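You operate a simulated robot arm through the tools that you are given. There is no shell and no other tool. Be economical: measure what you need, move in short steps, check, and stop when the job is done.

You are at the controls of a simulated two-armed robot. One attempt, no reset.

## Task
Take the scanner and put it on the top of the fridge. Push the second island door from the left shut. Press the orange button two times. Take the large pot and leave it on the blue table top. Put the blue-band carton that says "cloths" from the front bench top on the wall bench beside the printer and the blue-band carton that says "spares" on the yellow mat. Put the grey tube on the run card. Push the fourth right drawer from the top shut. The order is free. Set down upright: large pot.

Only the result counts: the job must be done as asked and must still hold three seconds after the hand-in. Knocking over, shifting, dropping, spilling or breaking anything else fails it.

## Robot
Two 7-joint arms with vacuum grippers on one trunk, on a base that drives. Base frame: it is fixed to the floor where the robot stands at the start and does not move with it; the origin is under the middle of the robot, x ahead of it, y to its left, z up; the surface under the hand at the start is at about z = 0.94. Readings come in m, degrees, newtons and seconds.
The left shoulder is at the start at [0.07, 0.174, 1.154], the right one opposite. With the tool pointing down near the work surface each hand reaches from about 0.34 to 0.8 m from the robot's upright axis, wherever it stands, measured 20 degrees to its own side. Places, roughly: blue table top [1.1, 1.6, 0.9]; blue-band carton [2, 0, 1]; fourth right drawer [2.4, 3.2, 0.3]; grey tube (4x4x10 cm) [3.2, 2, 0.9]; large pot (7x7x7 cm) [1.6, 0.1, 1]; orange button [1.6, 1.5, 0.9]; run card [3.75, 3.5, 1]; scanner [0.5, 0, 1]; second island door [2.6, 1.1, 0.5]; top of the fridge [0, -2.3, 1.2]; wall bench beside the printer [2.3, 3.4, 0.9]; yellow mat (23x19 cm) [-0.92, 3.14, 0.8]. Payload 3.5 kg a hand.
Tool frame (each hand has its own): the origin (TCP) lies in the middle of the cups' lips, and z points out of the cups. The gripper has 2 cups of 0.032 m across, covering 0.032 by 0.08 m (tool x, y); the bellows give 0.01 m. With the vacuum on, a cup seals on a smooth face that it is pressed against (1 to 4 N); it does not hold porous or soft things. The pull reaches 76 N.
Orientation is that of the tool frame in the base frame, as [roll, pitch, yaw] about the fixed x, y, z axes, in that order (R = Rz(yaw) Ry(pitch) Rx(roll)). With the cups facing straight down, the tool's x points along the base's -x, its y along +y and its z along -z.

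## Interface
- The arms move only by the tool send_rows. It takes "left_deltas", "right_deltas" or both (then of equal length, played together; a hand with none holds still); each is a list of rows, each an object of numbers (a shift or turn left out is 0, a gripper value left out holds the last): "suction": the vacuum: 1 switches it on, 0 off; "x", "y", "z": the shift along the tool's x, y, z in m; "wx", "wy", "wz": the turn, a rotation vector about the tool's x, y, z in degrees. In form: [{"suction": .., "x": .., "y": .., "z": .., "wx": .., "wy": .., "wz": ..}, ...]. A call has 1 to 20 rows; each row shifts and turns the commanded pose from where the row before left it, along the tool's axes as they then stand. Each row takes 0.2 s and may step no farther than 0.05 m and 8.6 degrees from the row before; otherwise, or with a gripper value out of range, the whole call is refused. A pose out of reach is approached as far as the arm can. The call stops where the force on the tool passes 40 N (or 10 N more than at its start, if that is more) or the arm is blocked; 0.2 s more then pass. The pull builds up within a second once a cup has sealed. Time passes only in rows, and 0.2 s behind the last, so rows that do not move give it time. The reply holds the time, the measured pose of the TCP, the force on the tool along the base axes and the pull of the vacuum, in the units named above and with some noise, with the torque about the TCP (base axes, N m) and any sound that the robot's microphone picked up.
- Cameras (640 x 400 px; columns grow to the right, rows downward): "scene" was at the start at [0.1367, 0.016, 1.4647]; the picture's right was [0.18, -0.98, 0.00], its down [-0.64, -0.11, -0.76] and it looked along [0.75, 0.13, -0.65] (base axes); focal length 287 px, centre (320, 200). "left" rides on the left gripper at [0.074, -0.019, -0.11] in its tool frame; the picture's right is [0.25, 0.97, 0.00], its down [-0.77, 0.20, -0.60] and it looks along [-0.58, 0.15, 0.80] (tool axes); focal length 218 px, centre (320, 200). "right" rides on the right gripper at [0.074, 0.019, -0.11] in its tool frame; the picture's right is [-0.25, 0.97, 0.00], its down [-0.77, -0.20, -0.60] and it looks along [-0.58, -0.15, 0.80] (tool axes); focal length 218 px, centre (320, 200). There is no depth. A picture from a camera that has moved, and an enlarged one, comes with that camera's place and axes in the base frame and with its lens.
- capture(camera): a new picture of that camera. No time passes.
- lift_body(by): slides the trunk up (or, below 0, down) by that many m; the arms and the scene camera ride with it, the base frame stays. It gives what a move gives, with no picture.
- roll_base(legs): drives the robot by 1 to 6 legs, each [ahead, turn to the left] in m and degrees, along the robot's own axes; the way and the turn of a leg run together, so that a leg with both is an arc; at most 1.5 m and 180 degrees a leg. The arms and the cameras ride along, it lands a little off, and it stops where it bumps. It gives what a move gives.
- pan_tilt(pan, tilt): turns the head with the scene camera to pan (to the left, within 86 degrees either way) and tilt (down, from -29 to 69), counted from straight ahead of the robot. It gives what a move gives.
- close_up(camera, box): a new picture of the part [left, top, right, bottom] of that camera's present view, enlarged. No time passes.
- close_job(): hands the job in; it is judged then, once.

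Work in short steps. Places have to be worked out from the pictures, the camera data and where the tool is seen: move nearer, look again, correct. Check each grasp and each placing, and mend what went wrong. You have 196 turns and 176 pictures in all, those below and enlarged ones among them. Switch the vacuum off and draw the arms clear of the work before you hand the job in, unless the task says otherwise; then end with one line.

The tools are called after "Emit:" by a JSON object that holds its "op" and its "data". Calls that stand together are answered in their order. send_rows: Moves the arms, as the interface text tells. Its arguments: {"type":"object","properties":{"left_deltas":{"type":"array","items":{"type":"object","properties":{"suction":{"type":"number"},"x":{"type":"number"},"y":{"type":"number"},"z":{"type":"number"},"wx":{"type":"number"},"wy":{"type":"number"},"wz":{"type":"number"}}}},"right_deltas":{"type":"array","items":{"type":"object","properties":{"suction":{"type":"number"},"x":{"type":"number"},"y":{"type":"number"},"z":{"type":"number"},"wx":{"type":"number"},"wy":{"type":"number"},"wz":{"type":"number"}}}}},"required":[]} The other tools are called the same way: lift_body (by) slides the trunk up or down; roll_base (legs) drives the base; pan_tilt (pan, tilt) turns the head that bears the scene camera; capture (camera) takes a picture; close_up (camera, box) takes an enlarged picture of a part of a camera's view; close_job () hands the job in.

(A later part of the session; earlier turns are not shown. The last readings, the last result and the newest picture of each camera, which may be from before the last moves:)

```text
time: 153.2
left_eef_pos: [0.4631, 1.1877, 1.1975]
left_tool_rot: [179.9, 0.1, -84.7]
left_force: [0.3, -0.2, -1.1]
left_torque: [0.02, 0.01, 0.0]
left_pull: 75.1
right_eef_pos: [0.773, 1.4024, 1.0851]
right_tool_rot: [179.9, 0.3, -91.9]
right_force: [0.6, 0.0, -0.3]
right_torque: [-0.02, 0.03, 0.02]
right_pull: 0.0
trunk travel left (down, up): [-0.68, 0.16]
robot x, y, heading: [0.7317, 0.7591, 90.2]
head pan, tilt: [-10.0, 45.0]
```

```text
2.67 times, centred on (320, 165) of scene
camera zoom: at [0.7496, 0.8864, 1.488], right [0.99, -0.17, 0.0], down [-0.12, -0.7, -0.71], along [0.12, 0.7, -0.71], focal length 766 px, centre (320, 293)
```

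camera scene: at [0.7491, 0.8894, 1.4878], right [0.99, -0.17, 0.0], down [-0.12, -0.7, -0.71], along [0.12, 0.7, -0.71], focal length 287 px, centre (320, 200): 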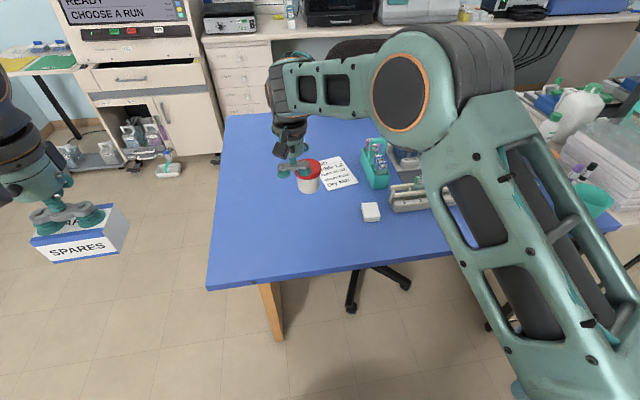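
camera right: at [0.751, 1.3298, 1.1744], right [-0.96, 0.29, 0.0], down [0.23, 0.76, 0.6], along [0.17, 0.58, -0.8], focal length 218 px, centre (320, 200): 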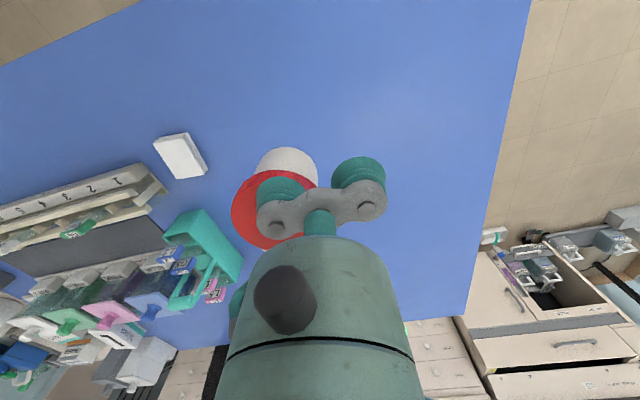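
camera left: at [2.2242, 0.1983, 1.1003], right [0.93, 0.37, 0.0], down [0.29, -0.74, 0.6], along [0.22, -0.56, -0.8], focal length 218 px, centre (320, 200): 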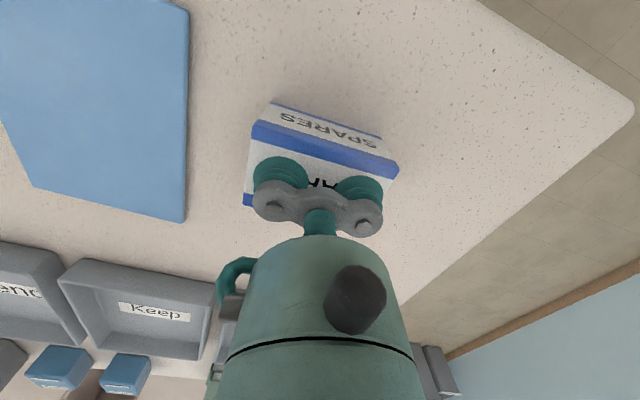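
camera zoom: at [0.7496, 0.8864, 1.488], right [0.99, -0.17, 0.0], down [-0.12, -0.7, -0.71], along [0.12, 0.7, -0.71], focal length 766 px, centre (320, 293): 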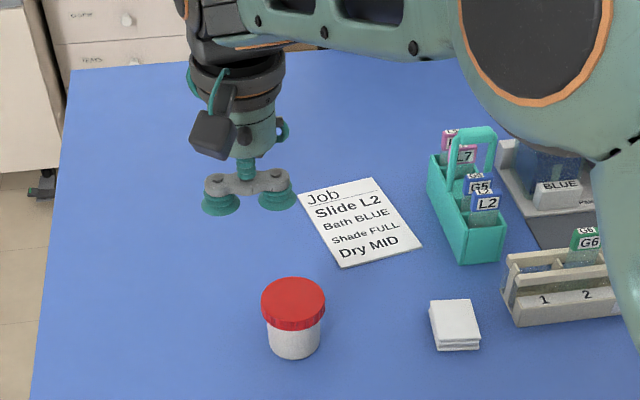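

The pot stands upright. I draw the right hand in, then take SPARES west and north towards the mats.

Emit:
{"op": "send_rows", "data": {"right_deltas": [{"z": -0.04}, {"z": -0.04}, {"z": -0.04}, {"x": 0.05}, {"x": 0.05}, {"x": 0.05}, {"x": 0.05}, {"x": 0.04}]}}

Emit:
{"op": "roll_base", "data": {"legs": [[0, 90], [1.35, 0], [0, -90], [0.7, 0]]}}

Emit:
{"op": "pan_tilt", "data": {"pan": 0, "tilt": 30}}

Emit:
{"op": "capture", "data": {"camera": "scene"}}

```text
time: 155.0
left_eef_pos: [0.4631, 1.186, 1.1977]
left_tool_rot: [180.0, 0.2, -84.7]
left_force: [-0.7, -0.2, 0.4]
left_torque: [0.0, 0.0, 0.0]
left_pull: 75.7
right_eef_pos: [0.7658, 1.161, 1.2058]
right_tool_rot: [179.9, 0.3, -92.1]
right_force: [0.4, -0.3, -0.1]
right_torque: [0.05, -0.02, 0.0]
right_pull: 0.0
trunk travel left (down, up): [-0.68, 0.16]
robot x, y, heading: [0.7307, 0.754, 90.3]
head pan, tilt: [-10.0, 45.0]
```

```text
time: 172.7
left_eef_pos: [-0.8849, 1.8987, 1.196]
left_tool_rot: [-180.0, -0.1, -84.6]
left_force: [1.0, 0.0, -0.6]
left_torque: [0.03, -0.01, 0.0]
left_pull: 75.6
right_eef_pos: [-0.5844, 1.8741, 1.2031]
right_tool_rot: [180.0, 0.3, -91.7]
right_force: [0.2, -1.0, -0.1]
right_torque: [0.0, -0.02, 0.01]
right_pull: 0.1
trunk travel left (down, up): [-0.68, 0.16]
robot x, y, heading: [-0.6155, 1.4677, 90.2]
head pan, tilt: [-10.0, 45.0]
```

```text
time: 173.5
left_eef_pos: [-0.8868, 1.8994, 1.198]
left_tool_rot: [180.0, 0.0, -84.7]
left_force: [-0.1, 0.7, 0.3]
left_torque: [-0.01, 0.05, -0.01]
left_pull: 75.5
right_eef_pos: [-0.5835, 1.8749, 1.2047]
right_tool_rot: [179.9, 0.2, -91.8]
right_force: [-0.4, 0.3, 0.0]
right_torque: [-0.03, -0.03, -0.01]
right_pull: 0.1
trunk travel left (down, up): [-0.68, 0.16]
robot x, y, heading: [-0.6121, 1.4679, 90.3]
head pan, tilt: [0.0, 30.0]
```

```text
117 pictures are left
camera scene: at [-0.6126, 1.6096, 1.5105], right [1.0, 0.01, 0.0], down [0.0, -0.5, -0.87], along [-0.01, 0.87, -0.5], focal length 287 px, centre (320, 200)
```

scene: 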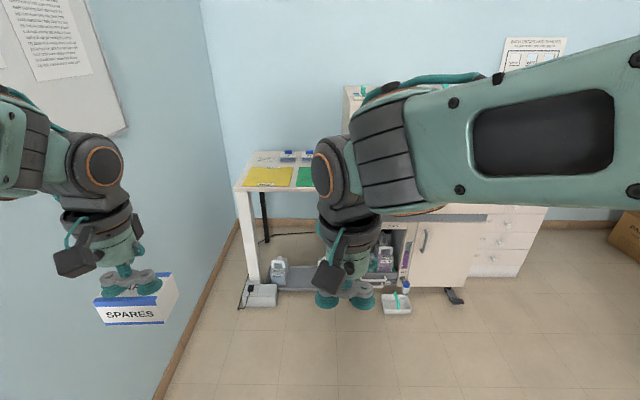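

Yellow mat at about [-0.93, 3.13, 0.8]. I drive 0.93 m ahead so it's within the left hand's reach.

Emit:
{"op": "roll_base", "data": {"legs": [[0.93, 0]]}}

Emit:
{"op": "pan_tilt", "data": {"pan": 20, "tilt": 45}}

Emit:
{"op": "capture", "data": {"camera": "scene"}}

```text
time: 178.3
left_eef_pos: [-0.8819, 2.831, 1.1966]
left_tool_rot: [-180.0, 0.1, -85.4]
left_force: [-0.2, 0.4, -0.4]
left_torque: [0.0, 0.03, 0.01]
left_pull: 75.1
right_eef_pos: [-0.58, 2.8, 1.204]
right_tool_rot: [180.0, 0.2, -92.6]
right_force: [-0.5, -1.2, -0.3]
right_torque: [0.02, 0.02, 0.01]
right_pull: 0.0
trunk travel left (down, up): [-0.68, 0.16]
robot x, y, heading: [-0.6115, 2.3949, 89.7]
head pan, tilt: [0.0, 30.0]
```

```text
time: 179.2
left_eef_pos: [-0.8805, 2.8306, 1.1971]
left_tool_rot: [180.0, 0.0, -85.4]
left_force: [0.4, -0.2, -0.3]
left_torque: [0.01, 0.01, -0.01]
left_pull: 75.6
right_eef_pos: [-0.5787, 2.7985, 1.203]
right_tool_rot: [179.9, 0.1, -92.7]
right_force: [-0.7, -1.0, 0.7]
right_torque: [0.01, -0.01, -0.01]
right_pull: 0.1
trunk travel left (down, up): [-0.68, 0.16]
robot x, y, heading: [-0.6121, 2.3922, 89.5]
head pan, tilt: [20.0, 45.0]
```

```text
116 pictures are left
camera scene: at [-0.6391, 2.522, 1.488], right [0.94, 0.33, 0.0], down [0.24, -0.67, -0.71], along [-0.24, 0.67, -0.71], focal length 287 px, centre (320, 200)
```

scene: 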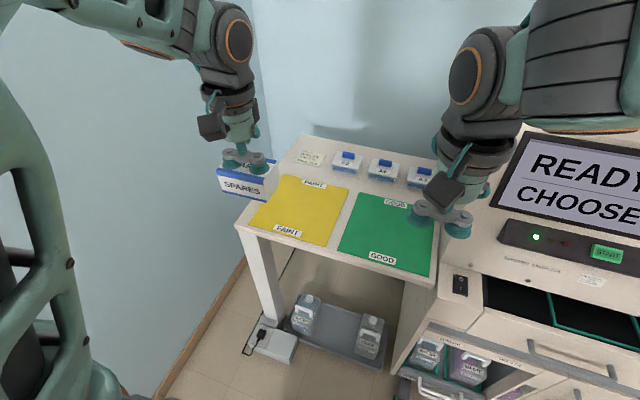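

Mat centre ≈ [-0.915, 3.115]. I move the carton over it and down part-way.

Emit:
{"op": "send_rows", "data": {"left_deltas": [{"x": -0.041}, {"x": -0.041}, {"x": -0.041, "y": 0.012}, {"x": -0.041}, {"x": -0.041}, {"x": -0.041}, {"x": -0.041}, {"z": 0.05}, {"z": 0.05}, {"z": 0.05}, {"z": 0.05}, {"z": 0.04}]}}

Emit:
{"op": "capture", "data": {"camera": "scene"}}

Emit:
{"op": "capture", "data": {"camera": "left"}}

```text
time: 181.8
left_eef_pos: [-0.9154, 3.1176, 0.9554]
left_tool_rot: [-180.0, 0.0, -85.5]
left_force: [0.2, 0.7, 0.1]
left_torque: [-0.03, 0.02, 0.0]
left_pull: 75.6
right_eef_pos: [-0.5807, 2.8013, 1.2037]
right_tool_rot: [-180.0, 0.2, -92.7]
right_force: [-0.8, -0.1, -0.3]
right_torque: [0.03, -0.03, -0.05]
right_pull: 0.0
trunk travel left (down, up): [-0.68, 0.16]
robot x, y, heading: [-0.6166, 2.3943, 89.7]
head pan, tilt: [20.0, 45.0]
```

```text
115 pictures are left
camera scene: at [-0.6398, 2.5233, 1.4879], right [0.94, 0.34, 0.0], down [0.24, -0.67, -0.71], along [-0.24, 0.67, -0.71], focal length 287 px, centre (320, 200)
```

scene: 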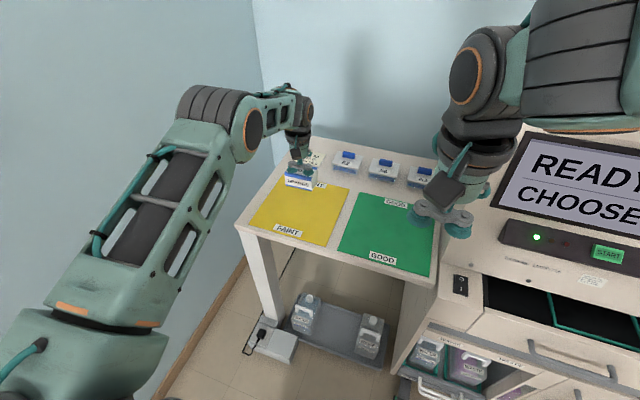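

```text
114 pictures are left
camera left: at [-0.8912, 3.0449, 1.0658], right [-0.94, -0.33, 0.0], down [-0.26, 0.75, 0.6], along [-0.2, 0.57, -0.8], focal length 218 px, centre (320, 200)
```

left: 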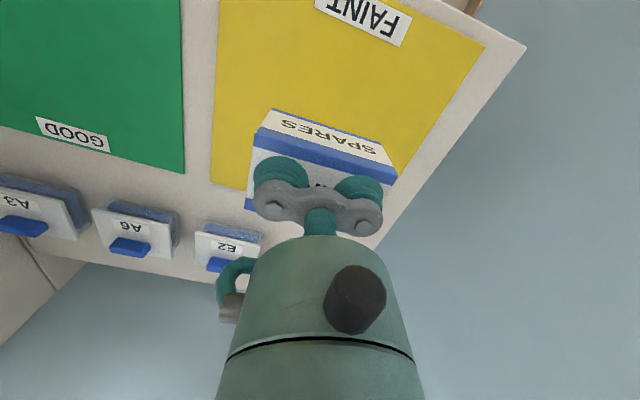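

Mat centre by this view [-0.924, 3.125]: the carton is well centred. I lower it carefully.

Emit:
{"op": "send_rows", "data": {"left_deltas": [{"z": 0.04}, {"z": 0.03}, {"z": 0.01}, {"z": 0.006}, {"z": 0.005}, {"z": 0.004}, {}]}}

```text
time: 183.4
left_eef_pos: [-0.9157, 3.115, 0.8625]
left_tool_rot: [-180.0, 0.0, -85.4]
left_force: [0.4, 0.4, -0.5]
left_torque: [-0.01, 0.01, 0.03]
left_pull: 75.1
right_eef_pos: [-0.5798, 2.7995, 1.205]
right_tool_rot: [179.9, 0.2, -92.8]
right_force: [0.0, 0.1, 0.8]
right_torque: [0.0, -0.03, 0.0]
right_pull: 0.3
trunk travel left (down, up): [-0.68, 0.16]
robot x, y, heading: [-0.6145, 2.3941, 89.8]
head pan, tilt: [20.0, 45.0]
```

No contact yet; a few more millimetres.

Emit:
{"op": "send_rows", "data": {"left_deltas": [{"z": 0.004}, {"z": 0.004}, {"z": 0.003}, {}]}}

```text
time: 184.4
left_eef_pos: [-0.9164, 3.1155, 0.8522]
left_tool_rot: [-179.9, 0.0, -85.4]
left_force: [-0.6, -0.6, -0.9]
left_torque: [0.01, -0.01, 0.01]
left_pull: 75.5
right_eef_pos: [-0.5774, 2.7998, 1.2041]
right_tool_rot: [180.0, 0.4, -92.7]
right_force: [0.1, -0.4, -0.3]
right_torque: [0.0, 0.01, 0.03]
right_pull: 0.2
trunk travel left (down, up): [-0.68, 0.16]
robot x, y, heading: [-0.6167, 2.3918, 89.2]
head pan, tilt: [20.0, 45.0]
```

Emit:
{"op": "send_rows", "data": {"left_deltas": [{"z": 0.004}, {"z": 0.004}, {"z": 0.004}, {}]}}

Emit:
{"op": "close_up", "data": {"camera": "left", "box": [180, 60, 440, 240]}}

```text
time: 185.4
left_eef_pos: [-0.9153, 3.1143, 0.843]
left_tool_rot: [179.8, 0.4, -85.4]
left_force: [-3.1, 3.8, 21.7]
left_torque: [-0.14, -0.14, 0.04]
left_pull: 75.6
right_eef_pos: [-0.5795, 2.7967, 1.2064]
right_tool_rot: [179.9, 0.4, -92.7]
right_force: [-0.7, -1.3, 0.4]
right_torque: [-0.04, 0.01, 0.02]
right_pull: 0.1
trunk travel left (down, up): [-0.68, 0.16]
robot x, y, heading: [-0.6163, 2.3951, 89.5]
head pan, tilt: [20.0, 45.0]
```

```text
2.22 times, centred on (310, 150) of left
camera zoom: at [-0.891, 3.0415, 0.9525], right [-0.94, -0.33, 0.0], down [-0.26, 0.75, 0.61], along [-0.2, 0.58, -0.79], focal length 485 px, centre (342, 311)
```

zoom: 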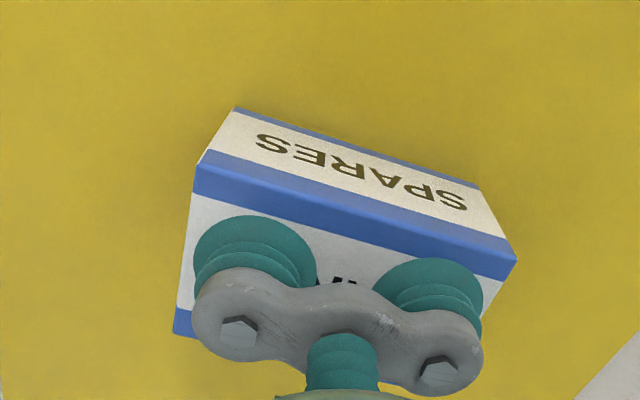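

Contact with 22 N; the carton sits on the yellow mat. I relax, release and rise.

Emit:
{"op": "send_rows", "data": {"left_deltas": [{"z": -0.004}, {"suction": 0}, {}, {}, {}, {}, {"z": -0.01}, {"z": -0.03}, {"z": -0.05}, {"z": -0.05}, {"z": -0.05}, {"z": -0.05}, {"z": -0.05}, {"z": -0.05}]}}

Emit:
{"op": "send_rows", "data": {"left_deltas": [{"x": 0.05}, {"x": 0.05}, {"x": 0.05}, {"x": 0.05}, {"x": 0.05}, {"x": 0.04}]}}

Emit:
{"op": "capture", "data": {"camera": "scene"}}

```text
time: 188.4
left_eef_pos: [-0.9154, 3.1142, 1.1856]
left_tool_rot: [180.0, 0.1, -85.4]
left_force: [0.0, 0.0, 0.3]
left_torque: [0.0, 0.0, 0.03]
left_pull: 0.0
right_eef_pos: [-0.5782, 2.8002, 1.2043]
right_tool_rot: [179.9, 0.3, -92.7]
right_force: [-1.0, 0.0, 0.6]
right_torque: [-0.02, 0.03, -0.01]
right_pull: 0.2
trunk travel left (down, up): [-0.68, 0.16]
robot x, y, heading: [-0.6184, 2.3946, 89.5]
head pan, tilt: [20.0, 45.0]
```

```text
time: 189.8
left_eef_pos: [-0.8891, 2.8262, 1.1831]
left_tool_rot: [179.9, 0.1, -85.3]
left_force: [0.7, -0.2, -0.2]
left_torque: [0.05, 0.02, -0.02]
left_pull: 0.0
right_eef_pos: [-0.575, 2.8003, 1.2039]
right_tool_rot: [179.7, 0.2, -92.8]
right_force: [0.4, -0.7, -0.9]
right_torque: [0.01, 0.07, 0.03]
right_pull: 0.0
trunk travel left (down, up): [-0.68, 0.16]
robot x, y, heading: [-0.6168, 2.3959, 89.5]
head pan, tilt: [20.0, 45.0]
```

```text
112 pictures are left
camera scene: at [-0.6341, 2.5218, 1.4881], right [0.94, 0.34, 0.0], down [0.23, -0.67, -0.71], along [-0.24, 0.67, -0.71], focal length 287 px, centre (320, 200)
```

scene: 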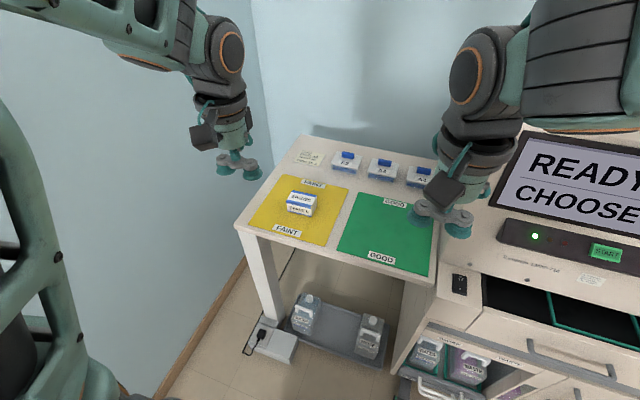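

SPARES is on the mat. I now go back to the aisle to press the orange button at the blue table's right end.

Emit:
{"op": "roll_base", "data": {"legs": [[-1.5, 0], [0, -90], [1.3, 0], [0.75, 0]]}}

Emit:
{"op": "pan_tilt", "data": {"pan": 60, "tilt": 40}}

Emit:
{"op": "capture", "data": {"camera": "scene"}}

```text
time: 210.7
left_eef_pos: [1.838, 1.159, 1.1835]
left_tool_rot: [-180.0, 0.0, -175.2]
left_force: [0.4, -1.2, 0.5]
left_torque: [0.0, 0.01, 0.0]
left_pull: 0.0
right_eef_pos: [1.8127, 0.8456, 1.2043]
right_tool_rot: [179.9, 0.4, 177.6]
right_force: [-0.6, -1.0, -0.4]
right_torque: [0.02, 0.01, 0.01]
right_pull: 0.1
trunk travel left (down, up): [-0.68, 0.16]
robot x, y, heading: [1.408, 0.8763, -0.3]
head pan, tilt: [20.0, 45.0]
```

```text
time: 211.8
left_eef_pos: [1.8376, 1.158, 1.1841]
left_tool_rot: [180.0, -0.1, -175.2]
left_force: [0.6, -1.1, -0.3]
left_torque: [0.0, -0.01, 0.01]
left_pull: 0.1
right_eef_pos: [1.8132, 0.8454, 1.2053]
right_tool_rot: [179.9, 0.3, 177.5]
right_force: [0.9, 0.3, -0.4]
right_torque: [0.0, -0.02, 0.02]
right_pull: 0.0
trunk travel left (down, up): [-0.68, 0.16]
robot x, y, heading: [1.4069, 0.8806, -0.1]
head pan, tilt: [60.0, 40.0]
```

```text
111 pictures are left
camera scene: at [1.5027, 0.9538, 1.4952], right [0.86, -0.5, 0.0], down [-0.32, -0.56, -0.77], along [0.39, 0.66, -0.64], focal length 287 px, centre (320, 200)
```

scene: 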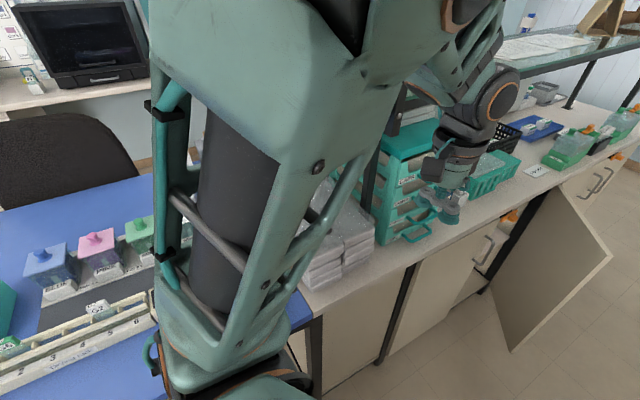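

I turn to face the table; the right hand will press the button.

Emit:
{"op": "roll_base", "data": {"legs": [[0, 90]]}}

Emit:
{"op": "pan_tilt", "data": {"pan": -5, "tilt": 45}}

Emit:
{"op": "capture", "data": {"camera": "scene"}}

Emit:
{"op": "capture", "data": {"camera": "right"}}

```text
time: 216.1
left_eef_pos: [1.1245, 1.3077, 1.1826]
left_tool_rot: [-180.0, -0.1, -84.8]
left_force: [-0.2, -1.0, 0.6]
left_torque: [-0.02, -0.02, -0.02]
left_pull: 0.0
right_eef_pos: [1.4388, 1.2865, 1.2039]
right_tool_rot: [179.9, 0.3, -92.0]
right_force: [-1.1, -0.4, 0.0]
right_torque: [0.0, 0.01, -0.02]
right_pull: 0.0
trunk travel left (down, up): [-0.68, 0.16]
robot x, y, heading: [1.4087, 0.8755, 90.1]
head pan, tilt: [60.0, 40.0]
```

```text
time: 217.4
left_eef_pos: [1.1236, 1.3085, 1.1835]
left_tool_rot: [-180.0, 0.0, -84.8]
left_force: [-0.2, 0.2, -0.6]
left_torque: [0.03, -0.01, 0.04]
left_pull: 0.1
right_eef_pos: [1.4378, 1.2851, 1.2046]
right_tool_rot: [179.9, 0.3, -92.2]
right_force: [0.2, -0.8, -0.4]
right_torque: [0.0, -0.02, 0.0]
right_pull: 0.1
trunk travel left (down, up): [-0.68, 0.16]
robot x, y, heading: [1.4033, 0.8807, 90.1]
head pan, tilt: [-5.0, 45.0]
```

```text
110 pictures are left
camera scene: at [1.4162, 1.0116, 1.488], right [1.0, -0.08, 0.0], down [-0.06, -0.7, -0.71], along [0.06, 0.7, -0.71], focal length 287 px, centre (320, 200)
```

scene: 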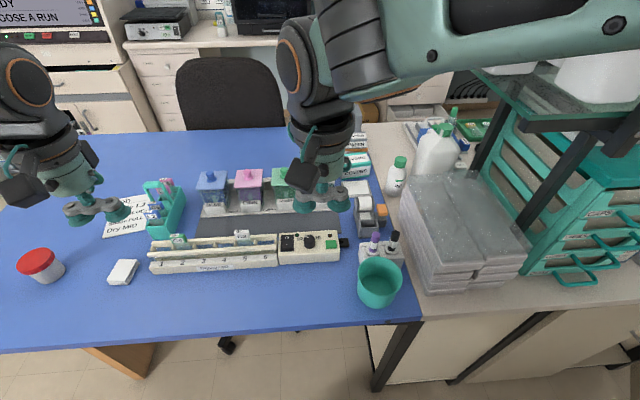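

```text
109 pictures are left
camera right: at [1.4161, 1.212, 1.3142], right [-0.96, 0.29, 0.0], down [0.23, 0.76, 0.61], along [0.17, 0.58, -0.79], focal length 218 px, centre (320, 200)
```

right: 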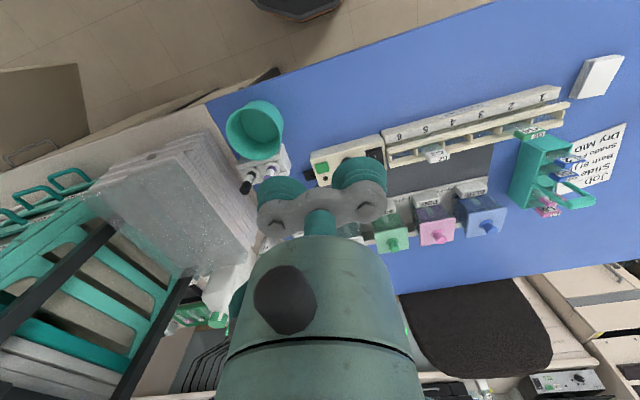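

I zoom in on the small device with the orange spot.

Emit:
{"op": "close_up", "data": {"camera": "scene", "box": [330, 170, 430, 250]}}

```text
5.00 times, centred on (380, 210) of scene
camera zoom: at [1.4162, 1.0116, 1.488], right [1.0, -0.08, 0.0], down [-0.06, -0.7, -0.71], along [0.06, 0.7, -0.71], focal length 1436 px, centre (20, 150)
```

zoom: 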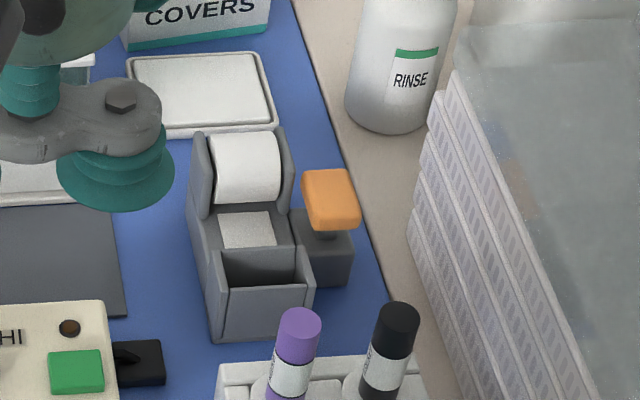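

The orange button is a pad on top of a short lever post near [1.62, 1.51, ~0.94]. I turn the wrist so the second cup points away (north) and hover above.

Emit:
{"op": "send_rows", "data": {"right_deltas": [{"wz": 8}, {"wz": 8}, {"wz": 8}, {"wz": 8}, {"wz": 8}, {"wz": 8}, {"wz": 8}, {"wz": 8}, {"wz": 8}, {"wz": 8}, {"wz": 8}, {"x": -0.03, "y": 0.035}, {"x": -0.03, "y": 0.035}, {"x": -0.03, "y": 0.035}, {"x": -0.03, "y": 0.035}, {"x": -0.03, "y": 0.035}, {"x": -0.03, "y": 0.035}]}}

Emit:
{"op": "capture", "data": {"camera": "right"}}

Emit:
{"op": "capture", "data": {"camera": "scene"}}

```text
time: 221.0
left_eef_pos: [1.1245, 1.3103, 1.182]
left_tool_rot: [180.0, -0.1, -84.8]
left_force: [0.7, -0.4, -0.6]
left_torque: [-0.01, 0.02, -0.02]
left_pull: 0.0
right_eef_pos: [1.6198, 1.4973, 1.2034]
right_tool_rot: [179.8, -0.1, -180.0]
right_force: [-0.5, 0.4, -0.8]
right_torque: [-0.03, 0.02, 0.01]
right_pull: 0.0
trunk travel left (down, up): [-0.68, 0.16]
robot x, y, heading: [1.4063, 0.883, 90.3]
head pan, tilt: [-5.0, 45.0]
```

```text
107 pictures are left
camera right: at [1.5464, 1.5167, 1.3142], right [0.25, 0.97, 0.0], down [0.77, -0.2, 0.6], along [0.58, -0.15, -0.8], focal length 218 px, centre (320, 200)
```

right: 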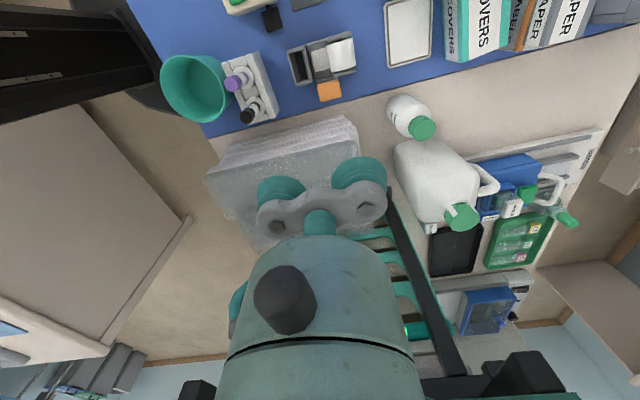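

```text
106 pictures are left
camera scene: at [1.4171, 1.014, 1.4877], right [1.0, -0.08, 0.0], down [-0.06, -0.71, -0.71], along [0.06, 0.7, -0.71], focal length 287 px, centre (320, 200)
```

scene: 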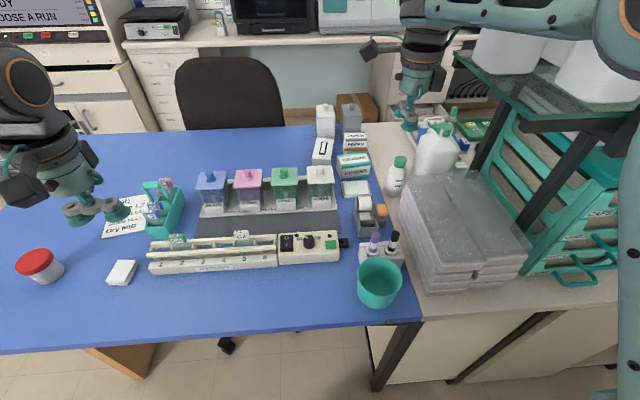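

Button at [1.615, 1.514, ~0.93]. I place the near cup over it and descend most of the way, then check.

Emit:
{"op": "send_rows", "data": {"right_deltas": [{"y": 0.041, "x": 0.006}, {"z": 0.05}, {"z": 0.05}, {"z": 0.05}, {"z": 0.04}, {"z": 0.02}]}}

Emit:
{"op": "capture", "data": {"camera": "right"}}

Emit:
{"op": "close_up", "data": {"camera": "scene", "box": [320, 130, 480, 250]}}

```text
time: 222.4
left_eef_pos: [1.1242, 1.3073, 1.1836]
left_tool_rot: [-179.9, 0.0, -84.7]
left_force: [0.0, 0.3, -0.2]
left_torque: [-0.02, 0.02, -0.01]
left_pull: 0.0
right_eef_pos: [1.6136, 1.5371, 0.9948]
right_tool_rot: [179.8, -0.1, 179.9]
right_force: [0.3, 0.0, 0.6]
right_torque: [0.02, 0.0, 0.0]
right_pull: 0.1
trunk travel left (down, up): [-0.68, 0.16]
robot x, y, heading: [1.4056, 0.8772, 90.1]
head pan, tilt: [-5.0, 45.0]
```

```text
105 pictures are left
camera right: at [1.5389, 1.5558, 1.1051], right [0.25, 0.97, 0.0], down [0.77, -0.2, 0.6], along [0.58, -0.15, -0.8], focal length 218 px, centre (320, 200)
```

right: 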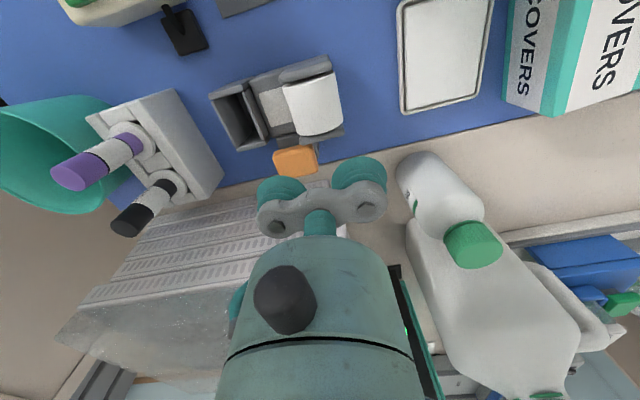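

```text
3.33 times, centred on (400, 190) of scene
camera zoom: at [1.4165, 1.0118, 1.488], right [1.0, -0.08, 0.0], down [-0.06, -0.7, -0.71], along [0.06, 0.7, -0.71], focal length 957 px, centre (53, 233)
```

zoom: 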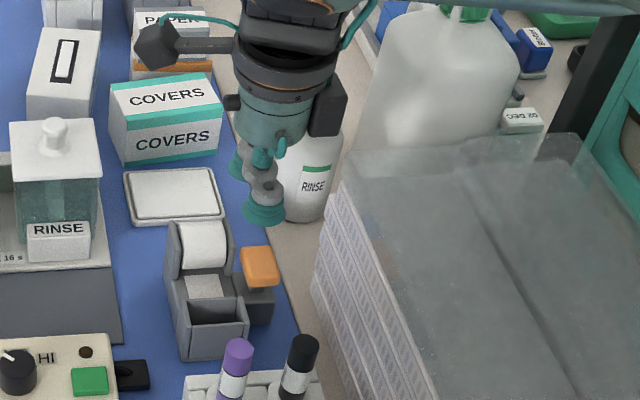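

Button at [1.619, 1.512]; the near cup is right above it. I press down stepwise, watching force and sound.

Emit:
{"op": "send_rows", "data": {"right_deltas": [{"z": 0.02, "x": -0.004}, {"z": 0.015}, {"z": 0.01}, {"z": 0.006}, {"z": 0.004}, {"z": 0.004}]}}

```text
time: 223.8
left_eef_pos: [1.1233, 1.3097, 1.1826]
left_tool_rot: [180.0, -0.1, -84.8]
left_force: [0.0, 0.6, 0.1]
left_torque: [0.0, 0.0, 0.02]
left_pull: 0.1
right_eef_pos: [1.616, 1.5375, 0.9356]
right_tool_rot: [179.7, -0.1, 179.9]
right_force: [-0.1, 2.0, 1.7]
right_torque: [-0.06, -0.01, -0.02]
right_pull: 0.2
trunk travel left (down, up): [-0.68, 0.16]
robot x, y, heading: [1.4056, 0.8782, 90.4]
head pan, tilt: [-5.0, 45.0]
```

First light touch at z≈0.936. I continue pressing.

Emit:
{"op": "send_rows", "data": {"right_deltas": [{"z": 0.004}, {"z": 0.004}]}}

Emit:
{"op": "close_up", "data": {"camera": "right", "box": [200, 80, 440, 240]}}

```text
time: 224.4
left_eef_pos: [1.1245, 1.3087, 1.1841]
left_tool_rot: [179.9, 0.0, -84.9]
left_force: [-0.4, 0.2, 0.0]
left_torque: [-0.01, -0.01, 0.0]
left_pull: 0.0
right_eef_pos: [1.617, 1.5369, 0.9276]
right_tool_rot: [179.6, 0.0, 179.9]
right_force: [0.8, 5.3, 4.5]
right_torque: [-0.1, -0.01, -0.03]
right_pull: 0.0
trunk travel left (down, up): [-0.68, 0.16]
robot x, y, heading: [1.4071, 0.8811, 90.3]
head pan, tilt: [-5.0, 45.0]
heard: click
```

```text
2.50 times, centred on (320, 160) of right
camera zoom: at [1.5422, 1.5566, 1.0384], right [0.25, 0.97, 0.0], down [0.77, -0.21, 0.6], along [0.58, -0.15, -0.8], focal length 546 px, centre (320, 300)
```

zoom: 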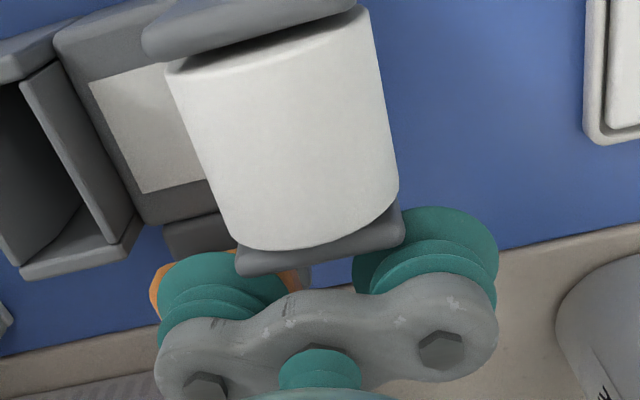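

A click: first press done. I lift clear, shift 6 mm towards the pad's middle, and press a second time.

Emit:
{"op": "send_rows", "data": {"right_deltas": [{"z": -0.012}, {"z": -0.012}, {}, {}]}}

Emit:
{"op": "send_rows", "data": {"right_deltas": [{"z": 0.012, "y": -0.005, "x": -0.002}, {"z": 0.004}, {"z": 0.004}, {"z": 0.004}]}}

```text
time: 225.4
left_eef_pos: [1.1242, 1.3088, 1.1827]
left_tool_rot: [180.0, 0.0, -84.8]
left_force: [0.5, 0.1, -0.6]
left_torque: [0.0, 0.0, 0.0]
left_pull: 0.1
right_eef_pos: [1.6165, 1.5367, 0.9528]
right_tool_rot: [179.8, -0.1, 179.9]
right_force: [0.5, 0.5, 0.1]
right_torque: [0.02, -0.01, -0.01]
right_pull: 0.0
trunk travel left (down, up): [-0.68, 0.16]
robot x, y, heading: [1.406, 0.8791, 90.4]
head pan, tilt: [-5.0, 45.0]
```

```text
time: 226.4
left_eef_pos: [1.1237, 1.3075, 1.1833]
left_tool_rot: [180.0, 0.0, -84.9]
left_force: [-0.5, 0.2, -0.1]
left_torque: [0.03, -0.03, 0.02]
left_pull: 0.1
right_eef_pos: [1.6189, 1.5321, 0.9295]
right_tool_rot: [179.7, -0.1, 179.9]
right_force: [1.3, -0.8, 8.0]
right_torque: [0.06, 0.1, 0.01]
right_pull: 0.1
trunk travel left (down, up): [-0.68, 0.16]
robot x, y, heading: [1.4054, 0.877, 90.1]
head pan, tilt: [-5.0, 45.0]
heard: click
```

Second click heard. I rise straight up, draw back, and check that nothing was moved.

Emit:
{"op": "send_rows", "data": {"right_deltas": [{"z": -0.03}, {"z": -0.05}, {"z": -0.05}, {"z": -0.05}, {"z": -0.05}, {"z": -0.04}, {"y": -0.05}, {"y": -0.05}, {"y": -0.05}, {"y": -0.05}, {"y": -0.05, "x": 0.0}]}}

Emit:
{"op": "close_up", "data": {"camera": "scene", "box": [320, 130, 480, 250]}}

```text
time: 228.8
left_eef_pos: [1.124, 1.3063, 1.1846]
left_tool_rot: [179.9, 0.3, -84.8]
left_force: [0.8, -0.6, 0.9]
left_torque: [0.01, 0.02, 0.01]
left_pull: 0.0
right_eef_pos: [1.6182, 1.2801, 1.1995]
right_tool_rot: [179.7, -0.1, 179.8]
right_force: [-0.2, -0.1, 0.1]
right_torque: [0.02, 0.01, 0.04]
right_pull: 0.0
trunk travel left (down, up): [-0.68, 0.16]
robot x, y, heading: [1.4096, 0.879, 90.3]
head pan, tilt: [-5.0, 45.0]
```

```text
3.33 times, centred on (400, 190) of scene
camera zoom: at [1.4172, 1.0086, 1.4882], right [1.0, -0.08, 0.0], down [-0.06, -0.7, -0.71], along [0.06, 0.71, -0.71], focal length 957 px, centre (53, 233)
```

zoom: 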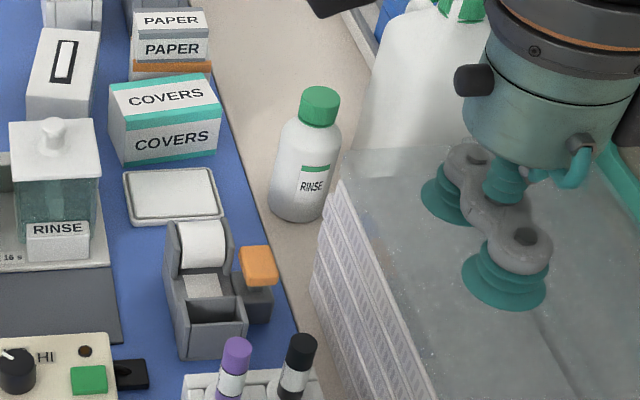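

Nothing was displaced. Next the island door: I look to the right along the island front.

Emit:
{"op": "pan_tilt", "data": {"pan": -65, "tilt": 35}}

Emit:
{"op": "capture", "data": {"camera": "scene"}}

```text
time: 230.1
left_eef_pos: [1.1242, 1.3086, 1.1826]
left_tool_rot: [-180.0, 0.0, -84.8]
left_force: [-0.5, -0.8, 0.5]
left_torque: [0.0, 0.01, 0.01]
left_pull: 0.0
right_eef_pos: [1.6198, 1.283, 1.1984]
right_tool_rot: [179.9, -0.1, 180.0]
right_force: [0.5, 0.3, 0.7]
right_torque: [0.0, 0.01, -0.01]
right_pull: 0.1
trunk travel left (down, up): [-0.68, 0.16]
robot x, y, heading: [1.4073, 0.8785, 90.3]
head pan, tilt: [-65.0, 35.0]
```

```text
101 pictures are left
camera scene: at [1.4893, 0.9685, 1.5028], right [0.43, -0.9, 0.0], down [-0.52, -0.25, -0.82], along [0.74, 0.35, -0.57], focal length 287 px, centre (320, 200)
```

scene: 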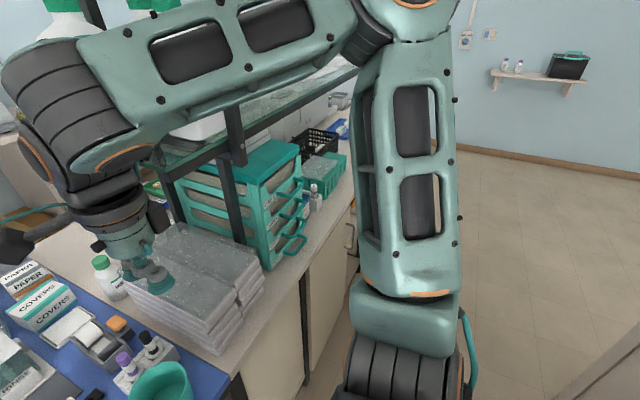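

I back off 0.18 m, turn east and look at the doors.

Emit:
{"op": "roll_base", "data": {"legs": [[-0.18, 0], [0, -90]]}}

Emit:
{"op": "pan_tilt", "data": {"pan": 15, "tilt": 35}}

Emit:
{"op": "capture", "data": {"camera": "scene"}}

```text
time: 235.4
left_eef_pos: [1.8382, 0.9808, 1.1832]
left_tool_rot: [180.0, 0.0, -175.0]
left_force: [0.0, 0.0, 0.2]
left_torque: [0.0, 0.05, 0.03]
left_pull: 0.1
right_eef_pos: [1.8104, 0.486, 1.198]
right_tool_rot: [179.8, 0.1, 89.6]
right_force: [0.2, -0.3, 0.0]
right_torque: [0.02, 0.01, 0.0]
right_pull: 0.0
trunk travel left (down, up): [-0.68, 0.16]
robot x, y, heading: [1.409, 0.6958, 0.2]
head pan, tilt: [-65.0, 35.0]
```

```text
time: 237.0
left_eef_pos: [1.8372, 0.9801, 1.1823]
left_tool_rot: [-180.0, 0.0, -174.9]
left_force: [-0.2, -0.5, 0.5]
left_torque: [-0.02, 0.02, 0.02]
left_pull: 0.1
right_eef_pos: [1.8098, 0.4865, 1.1983]
right_tool_rot: [179.8, -0.1, 89.7]
right_force: [0.0, -1.0, 0.6]
right_torque: [-0.02, -0.02, -0.02]
right_pull: 0.1
trunk travel left (down, up): [-0.68, 0.16]
robot x, y, heading: [1.4056, 0.6962, -0.0]
head pan, tilt: [15.0, 35.0]
```

```text
100 pictures are left
camera scene: at [1.5459, 0.7231, 1.5028], right [0.26, -0.97, 0.0], down [-0.55, -0.15, -0.82], along [0.79, 0.21, -0.57], focal length 287 px, centre (320, 200)
```

scene: 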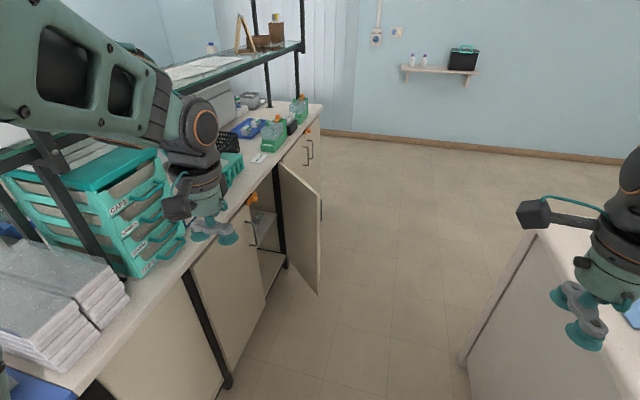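

The open door hinges at its right side ≈[2.70, 1.24]; free edge ≈[2.48, 0.97], z 0.21–0.86. It's best pushed north from x≈2.5. First I fetch CLOTHS with the right hand since it's on the way.

Emit:
{"op": "roll_base", "data": {"legs": [[0.55, 0], [0, -90]]}}

Emit:
{"op": "capture", "data": {"camera": "right"}}

```text
time: 244.0
left_eef_pos: [2.2362, 0.2641, 1.1832]
left_tool_rot: [-180.0, 0.0, 94.3]
left_force: [-1.0, 0.3, 0.1]
left_torque: [0.03, 0.0, 0.0]
left_pull: 0.0
right_eef_pos: [1.742, 0.2988, 1.1974]
right_tool_rot: [179.7, 0.0, -1.0]
right_force: [-0.8, 1.0, 0.2]
right_torque: [-0.03, 0.01, -0.01]
right_pull: 0.1
trunk travel left (down, up): [-0.68, 0.16]
robot x, y, heading: [1.9615, 0.6991, -90.5]
head pan, tilt: [15.0, 35.0]
```

```text
99 pictures are left
camera right: at [1.8152, 0.2784, 1.3083], right [-0.27, -0.96, 0.0], down [-0.77, 0.22, 0.6], along [-0.58, 0.16, -0.8], focal length 218 px, centre (320, 200)
```

right: 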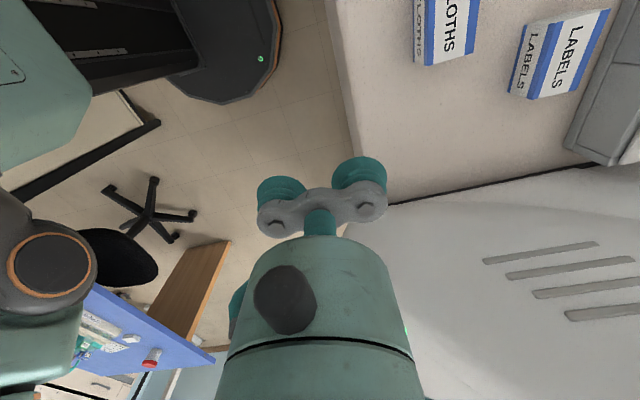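

I turn the right wrist a quarter and move above the CLOTHS carton.

Emit:
{"op": "send_rows", "data": {"right_deltas": [{"wz": -8.3}, {"wz": -8.3}, {"wz": -8.3}, {"wz": -8.3}, {"wz": -8.3}, {"wz": -8.3}, {"wz": -8.3}, {"wz": -8.3}, {"wz": -8.3}, {"wz": -8.3}, {"wz": -8}, {"x": -0.035, "y": 0.012}, {"x": -0.04, "y": 0.012}, {"x": -0.04, "y": 0.012}, {"x": -0.02, "y": 0.01}, {"z": 0.04}]}}

Emit:
{"op": "capture", "data": {"camera": "right"}}

```text
time: 247.4
left_eef_pos: [2.235, 0.2636, 1.1825]
left_tool_rot: [179.9, 0.0, 94.3]
left_force: [-0.2, -0.7, -0.2]
left_torque: [0.03, -0.02, 0.03]
left_pull: 0.0
right_eef_pos: [1.7881, 0.1631, 1.1575]
right_tool_rot: [179.9, 0.1, 89.9]
right_force: [-0.4, 0.2, 0.0]
right_torque: [-0.01, -0.03, 0.02]
right_pull: 0.1
trunk travel left (down, up): [-0.68, 0.16]
robot x, y, heading: [1.9609, 0.6977, -90.8]
head pan, tilt: [15.0, 35.0]
```

```text
98 pictures are left
camera right: at [1.8066, 0.2365, 1.2678], right [0.97, -0.25, 0.0], down [-0.2, -0.77, 0.61], along [-0.15, -0.59, -0.8], focal length 218 px, centre (320, 200)
```

right: 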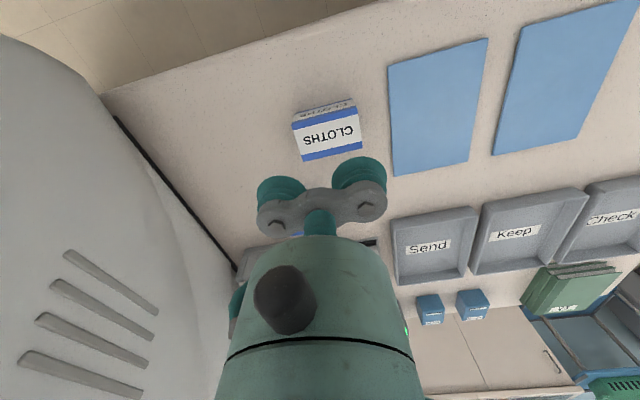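

CLOTHS top centre [1.791, 0.132]. I align and pick it.

Emit:
{"op": "send_rows", "data": {"right_deltas": [{"x": -0.031, "y": 0.003, "wz": 2, "suction": 1}, {"z": 0.05}, {"z": 0.05}, {"z": 0.03}, {"z": 0.015}, {"z": 0.01}, {"z": 0.005}, {"z": 0.005}, {"z": 0.004}, {}]}}

Emit:
{"op": "capture", "data": {"camera": "right"}}

```text
time: 249.6
left_eef_pos: [2.2376, 0.2652, 1.1846]
left_tool_rot: [-179.9, 0.1, 94.3]
left_force: [0.5, -0.7, 0.3]
left_torque: [-0.02, 0.01, 0.0]
left_pull: 0.0
right_eef_pos: [1.7929, 0.1325, 0.9894]
right_tool_rot: [-179.9, 0.3, 88.1]
right_force: [-1.3, -1.2, 7.1]
right_torque: [0.15, 0.1, -0.01]
right_pull: 75.0
trunk travel left (down, up): [-0.68, 0.16]
robot x, y, heading: [1.9613, 0.6996, -90.8]
head pan, tilt: [15.0, 35.0]
```

```text
97 pictures are left
camera right: at [1.8135, 0.2053, 1.0997], right [0.96, -0.29, 0.0], down [-0.23, -0.76, 0.61], along [-0.17, -0.58, -0.79], focal length 218 px, centre (320, 200)
```

right: 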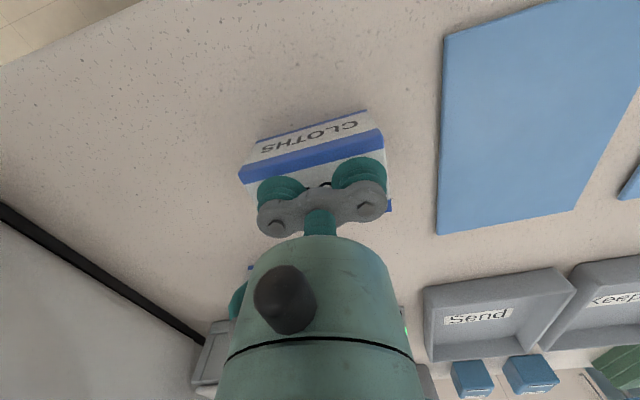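

Sealed. I lift, draw in, and drive past the open door to a stand at about [2.57, 0.53].

Emit:
{"op": "send_rows", "data": {"right_deltas": [{"z": -0.03}, {"z": -0.05}, {"z": -0.05}, {"z": -0.05}, {"z": -0.03}, {"x": 0.05}, {"x": 0.05}, {"x": 0.05}, {"x": 0.03}]}}

Emit:
{"op": "roll_base", "data": {"legs": [[0, 75], [0.63, 0], [0, 80]]}}

Emit:
{"op": "pan_tilt", "data": {"pan": 0, "tilt": 50}}

Emit:
{"op": "capture", "data": {"camera": "scene"}}

```text
time: 251.6
left_eef_pos: [2.2343, 0.2654, 1.1841]
left_tool_rot: [179.8, 0.1, 94.3]
left_force: [-0.2, 0.0, 0.5]
left_torque: [-0.05, 0.01, -0.01]
left_pull: 0.1
right_eef_pos: [1.7964, 0.314, 1.1991]
right_tool_rot: [179.9, 0.3, 88.1]
right_force: [0.5, -0.1, -0.2]
right_torque: [0.04, -0.02, 0.02]
right_pull: 75.6
trunk travel left (down, up): [-0.68, 0.16]
robot x, y, heading: [1.9586, 0.7016, -90.6]
head pan, tilt: [15.0, 35.0]
```

```text
time: 258.3
left_eef_pos: [3.0223, 0.6754, 1.1821]
left_tool_rot: [179.7, -0.1, 167.9]
left_force: [-0.4, -1.0, -0.3]
left_torque: [0.04, 0.01, -0.01]
left_pull: 0.0
right_eef_pos: [2.8545, 0.2694, 1.1978]
right_tool_rot: [179.7, 0.1, 161.7]
right_force: [0.1, 0.0, -1.7]
right_torque: [0.05, 0.05, -0.01]
right_pull: 75.1
trunk travel left (down, up): [-0.68, 0.16]
robot x, y, heading: [2.5312, 0.54, -22.5]
head pan, tilt: [15.0, 35.0]
stopped in leg 2: the robot was blocked; the commanded pose is now the measured one
```

```text
time: 259.1
left_eef_pos: [3.0242, 0.6789, 1.1821]
left_tool_rot: [-179.9, 0.0, 167.9]
left_force: [-0.4, 0.2, 0.2]
left_torque: [-0.01, 0.03, -0.02]
left_pull: 0.1
right_eef_pos: [2.8547, 0.2735, 1.1981]
right_tool_rot: [180.0, 0.1, 161.7]
right_force: [0.5, -0.2, -0.1]
right_torque: [-0.02, 0.0, 0.0]
right_pull: 75.7
trunk travel left (down, up): [-0.68, 0.16]
robot x, y, heading: [2.5336, 0.5434, -22.2]
head pan, tilt: [0.0, 50.0]
```

```text
96 pictures are left
camera scene: at [2.6532, 0.4961, 1.4811], right [-0.38, -0.92, 0.0], down [-0.71, 0.29, -0.64], along [0.59, -0.25, -0.77], focal length 287 px, centre (320, 200)
```

scene: 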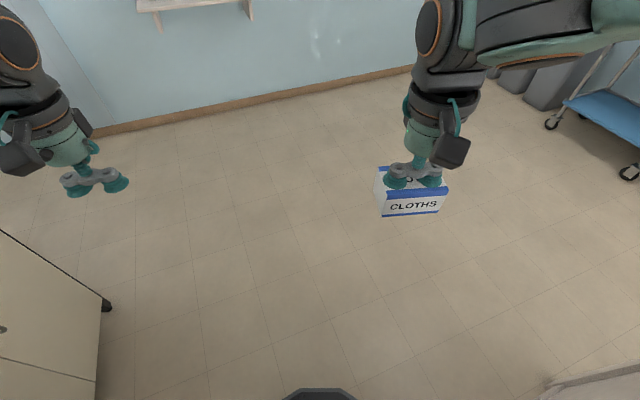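

The base brushed something, probably the bench's corner. I turn left towards the door and look again.

Emit:
{"op": "roll_base", "data": {"legs": [[0, 50]]}}

Emit:
{"op": "pan_tilt", "data": {"pan": 60, "tilt": 50}}

Emit:
{"op": "capture", "data": {"camera": "scene"}}

```text
time: 261.7
left_eef_pos: [2.7435, 1.0074, 1.1837]
left_tool_rot: [-180.0, 0.0, -142.1]
left_force: [-0.3, 0.3, -0.2]
left_torque: [0.01, 0.0, -0.02]
left_pull: 0.1
right_eef_pos: [2.9472, 0.6162, 1.2004]
right_tool_rot: [179.9, 0.2, -148.2]
right_force: [0.2, -0.2, -0.6]
right_torque: [-0.02, 0.0, 0.02]
right_pull: 75.6
trunk travel left (down, up): [-0.68, 0.16]
robot x, y, heading: [2.5342, 0.5457, 27.4]
head pan, tilt: [0.0, 50.0]
```

```text
time: 263.0
left_eef_pos: [2.7457, 1.0075, 1.1836]
left_tool_rot: [180.0, 0.0, -142.1]
left_force: [-0.1, -0.4, 0.5]
left_torque: [0.03, -0.01, -0.01]
left_pull: 0.1
right_eef_pos: [2.9486, 0.6174, 1.1987]
right_tool_rot: [179.9, 0.3, -148.3]
right_force: [0.1, 0.2, -0.9]
right_torque: [-0.01, -0.01, 0.01]
right_pull: 75.6
trunk travel left (down, up): [-0.68, 0.16]
robot x, y, heading: [2.5317, 0.5496, 27.8]
head pan, tilt: [60.0, 50.0]
```

```text
95 pictures are left
camera scene: at [2.5816, 0.6501, 1.4811], right [1.0, -0.04, 0.0], down [-0.03, -0.77, -0.64], along [0.03, 0.64, -0.77], focal length 287 px, centre (320, 200)
```

scene: 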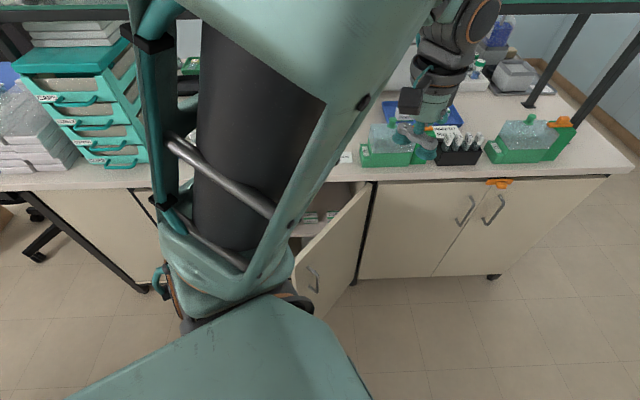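

The door's outer face with handle is visible, hinge ≈[2.75, 1.23]. I shift 0.3 m east so the left hand faces the door, and turn north.

Emit:
{"op": "roll_base", "data": {"legs": [[0, -28], [0.32, 0], [0, 90]]}}

Emit:
{"op": "lift_body", "data": {"by": -0.3}}

Emit:
{"op": "pan_tilt", "data": {"pan": 25, "tilt": 50}}

Emit:
{"op": "capture", "data": {"camera": "scene"}}

```text
time: 270.4
left_eef_pos: [2.5493, 0.9482, 1.1831]
left_tool_rot: [-180.0, 0.0, -79.9]
left_force: [1.4, -0.7, 0.1]
left_torque: [0.0, -0.01, -0.02]
left_pull: 0.1
right_eef_pos: [2.9885, 0.9466, 1.1987]
right_tool_rot: [179.8, 0.3, -86.0]
right_force: [-0.7, -1.0, 0.3]
right_torque: [0.0, 0.02, -0.01]
right_pull: 75.0
trunk travel left (down, up): [-0.68, 0.16]
robot x, y, heading: [2.854, 0.5419, 90.0]
head pan, tilt: [60.0, 50.0]
```

```text
time: 273.4
left_eef_pos: [2.5487, 0.9496, 0.8835]
left_tool_rot: [-179.9, 0.0, -79.8]
left_force: [0.8, 0.4, 0.1]
left_torque: [-0.01, -0.03, 0.0]
left_pull: 0.1
right_eef_pos: [2.9889, 0.9456, 0.8991]
right_tool_rot: [180.0, 0.2, -86.0]
right_force: [-0.3, -0.2, -0.4]
right_torque: [0.0, 0.01, -0.02]
right_pull: 75.3
trunk travel left (down, up): [-0.38, 0.46]
robot x, y, heading: [2.8528, 0.5469, 89.8]
head pan, tilt: [60.0, 50.0]
```

```text
time: 274.4
left_eef_pos: [2.5498, 0.9481, 0.8827]
left_tool_rot: [180.0, 0.0, -79.9]
left_force: [0.4, 0.3, -0.7]
left_torque: [-0.01, 0.02, -0.02]
left_pull: 0.0
right_eef_pos: [2.9877, 0.946, 0.8977]
right_tool_rot: [179.9, 0.2, -86.0]
right_force: [-0.6, 0.3, -0.6]
right_torque: [0.05, 0.01, 0.0]
right_pull: 75.6
trunk travel left (down, up): [-0.38, 0.46]
robot x, y, heading: [2.8525, 0.5453, 90.1]
head pan, tilt: [25.0, 50.0]
```

```text
94 pictures are left
camera scene: at [2.8257, 0.6665, 1.1811], right [0.91, 0.42, 0.0], down [0.32, -0.7, -0.64], along [-0.27, 0.58, -0.77], focal length 287 px, centre (320, 200)
```

scene: 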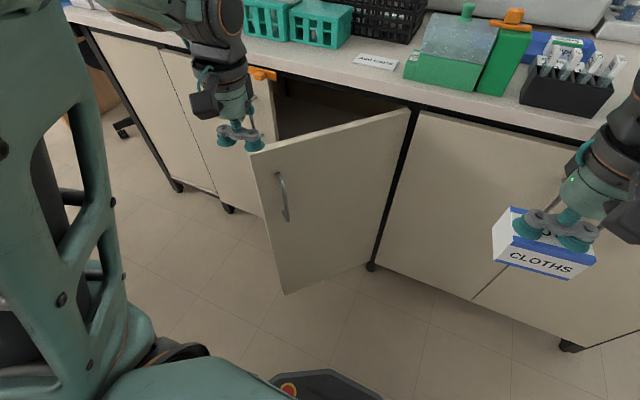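

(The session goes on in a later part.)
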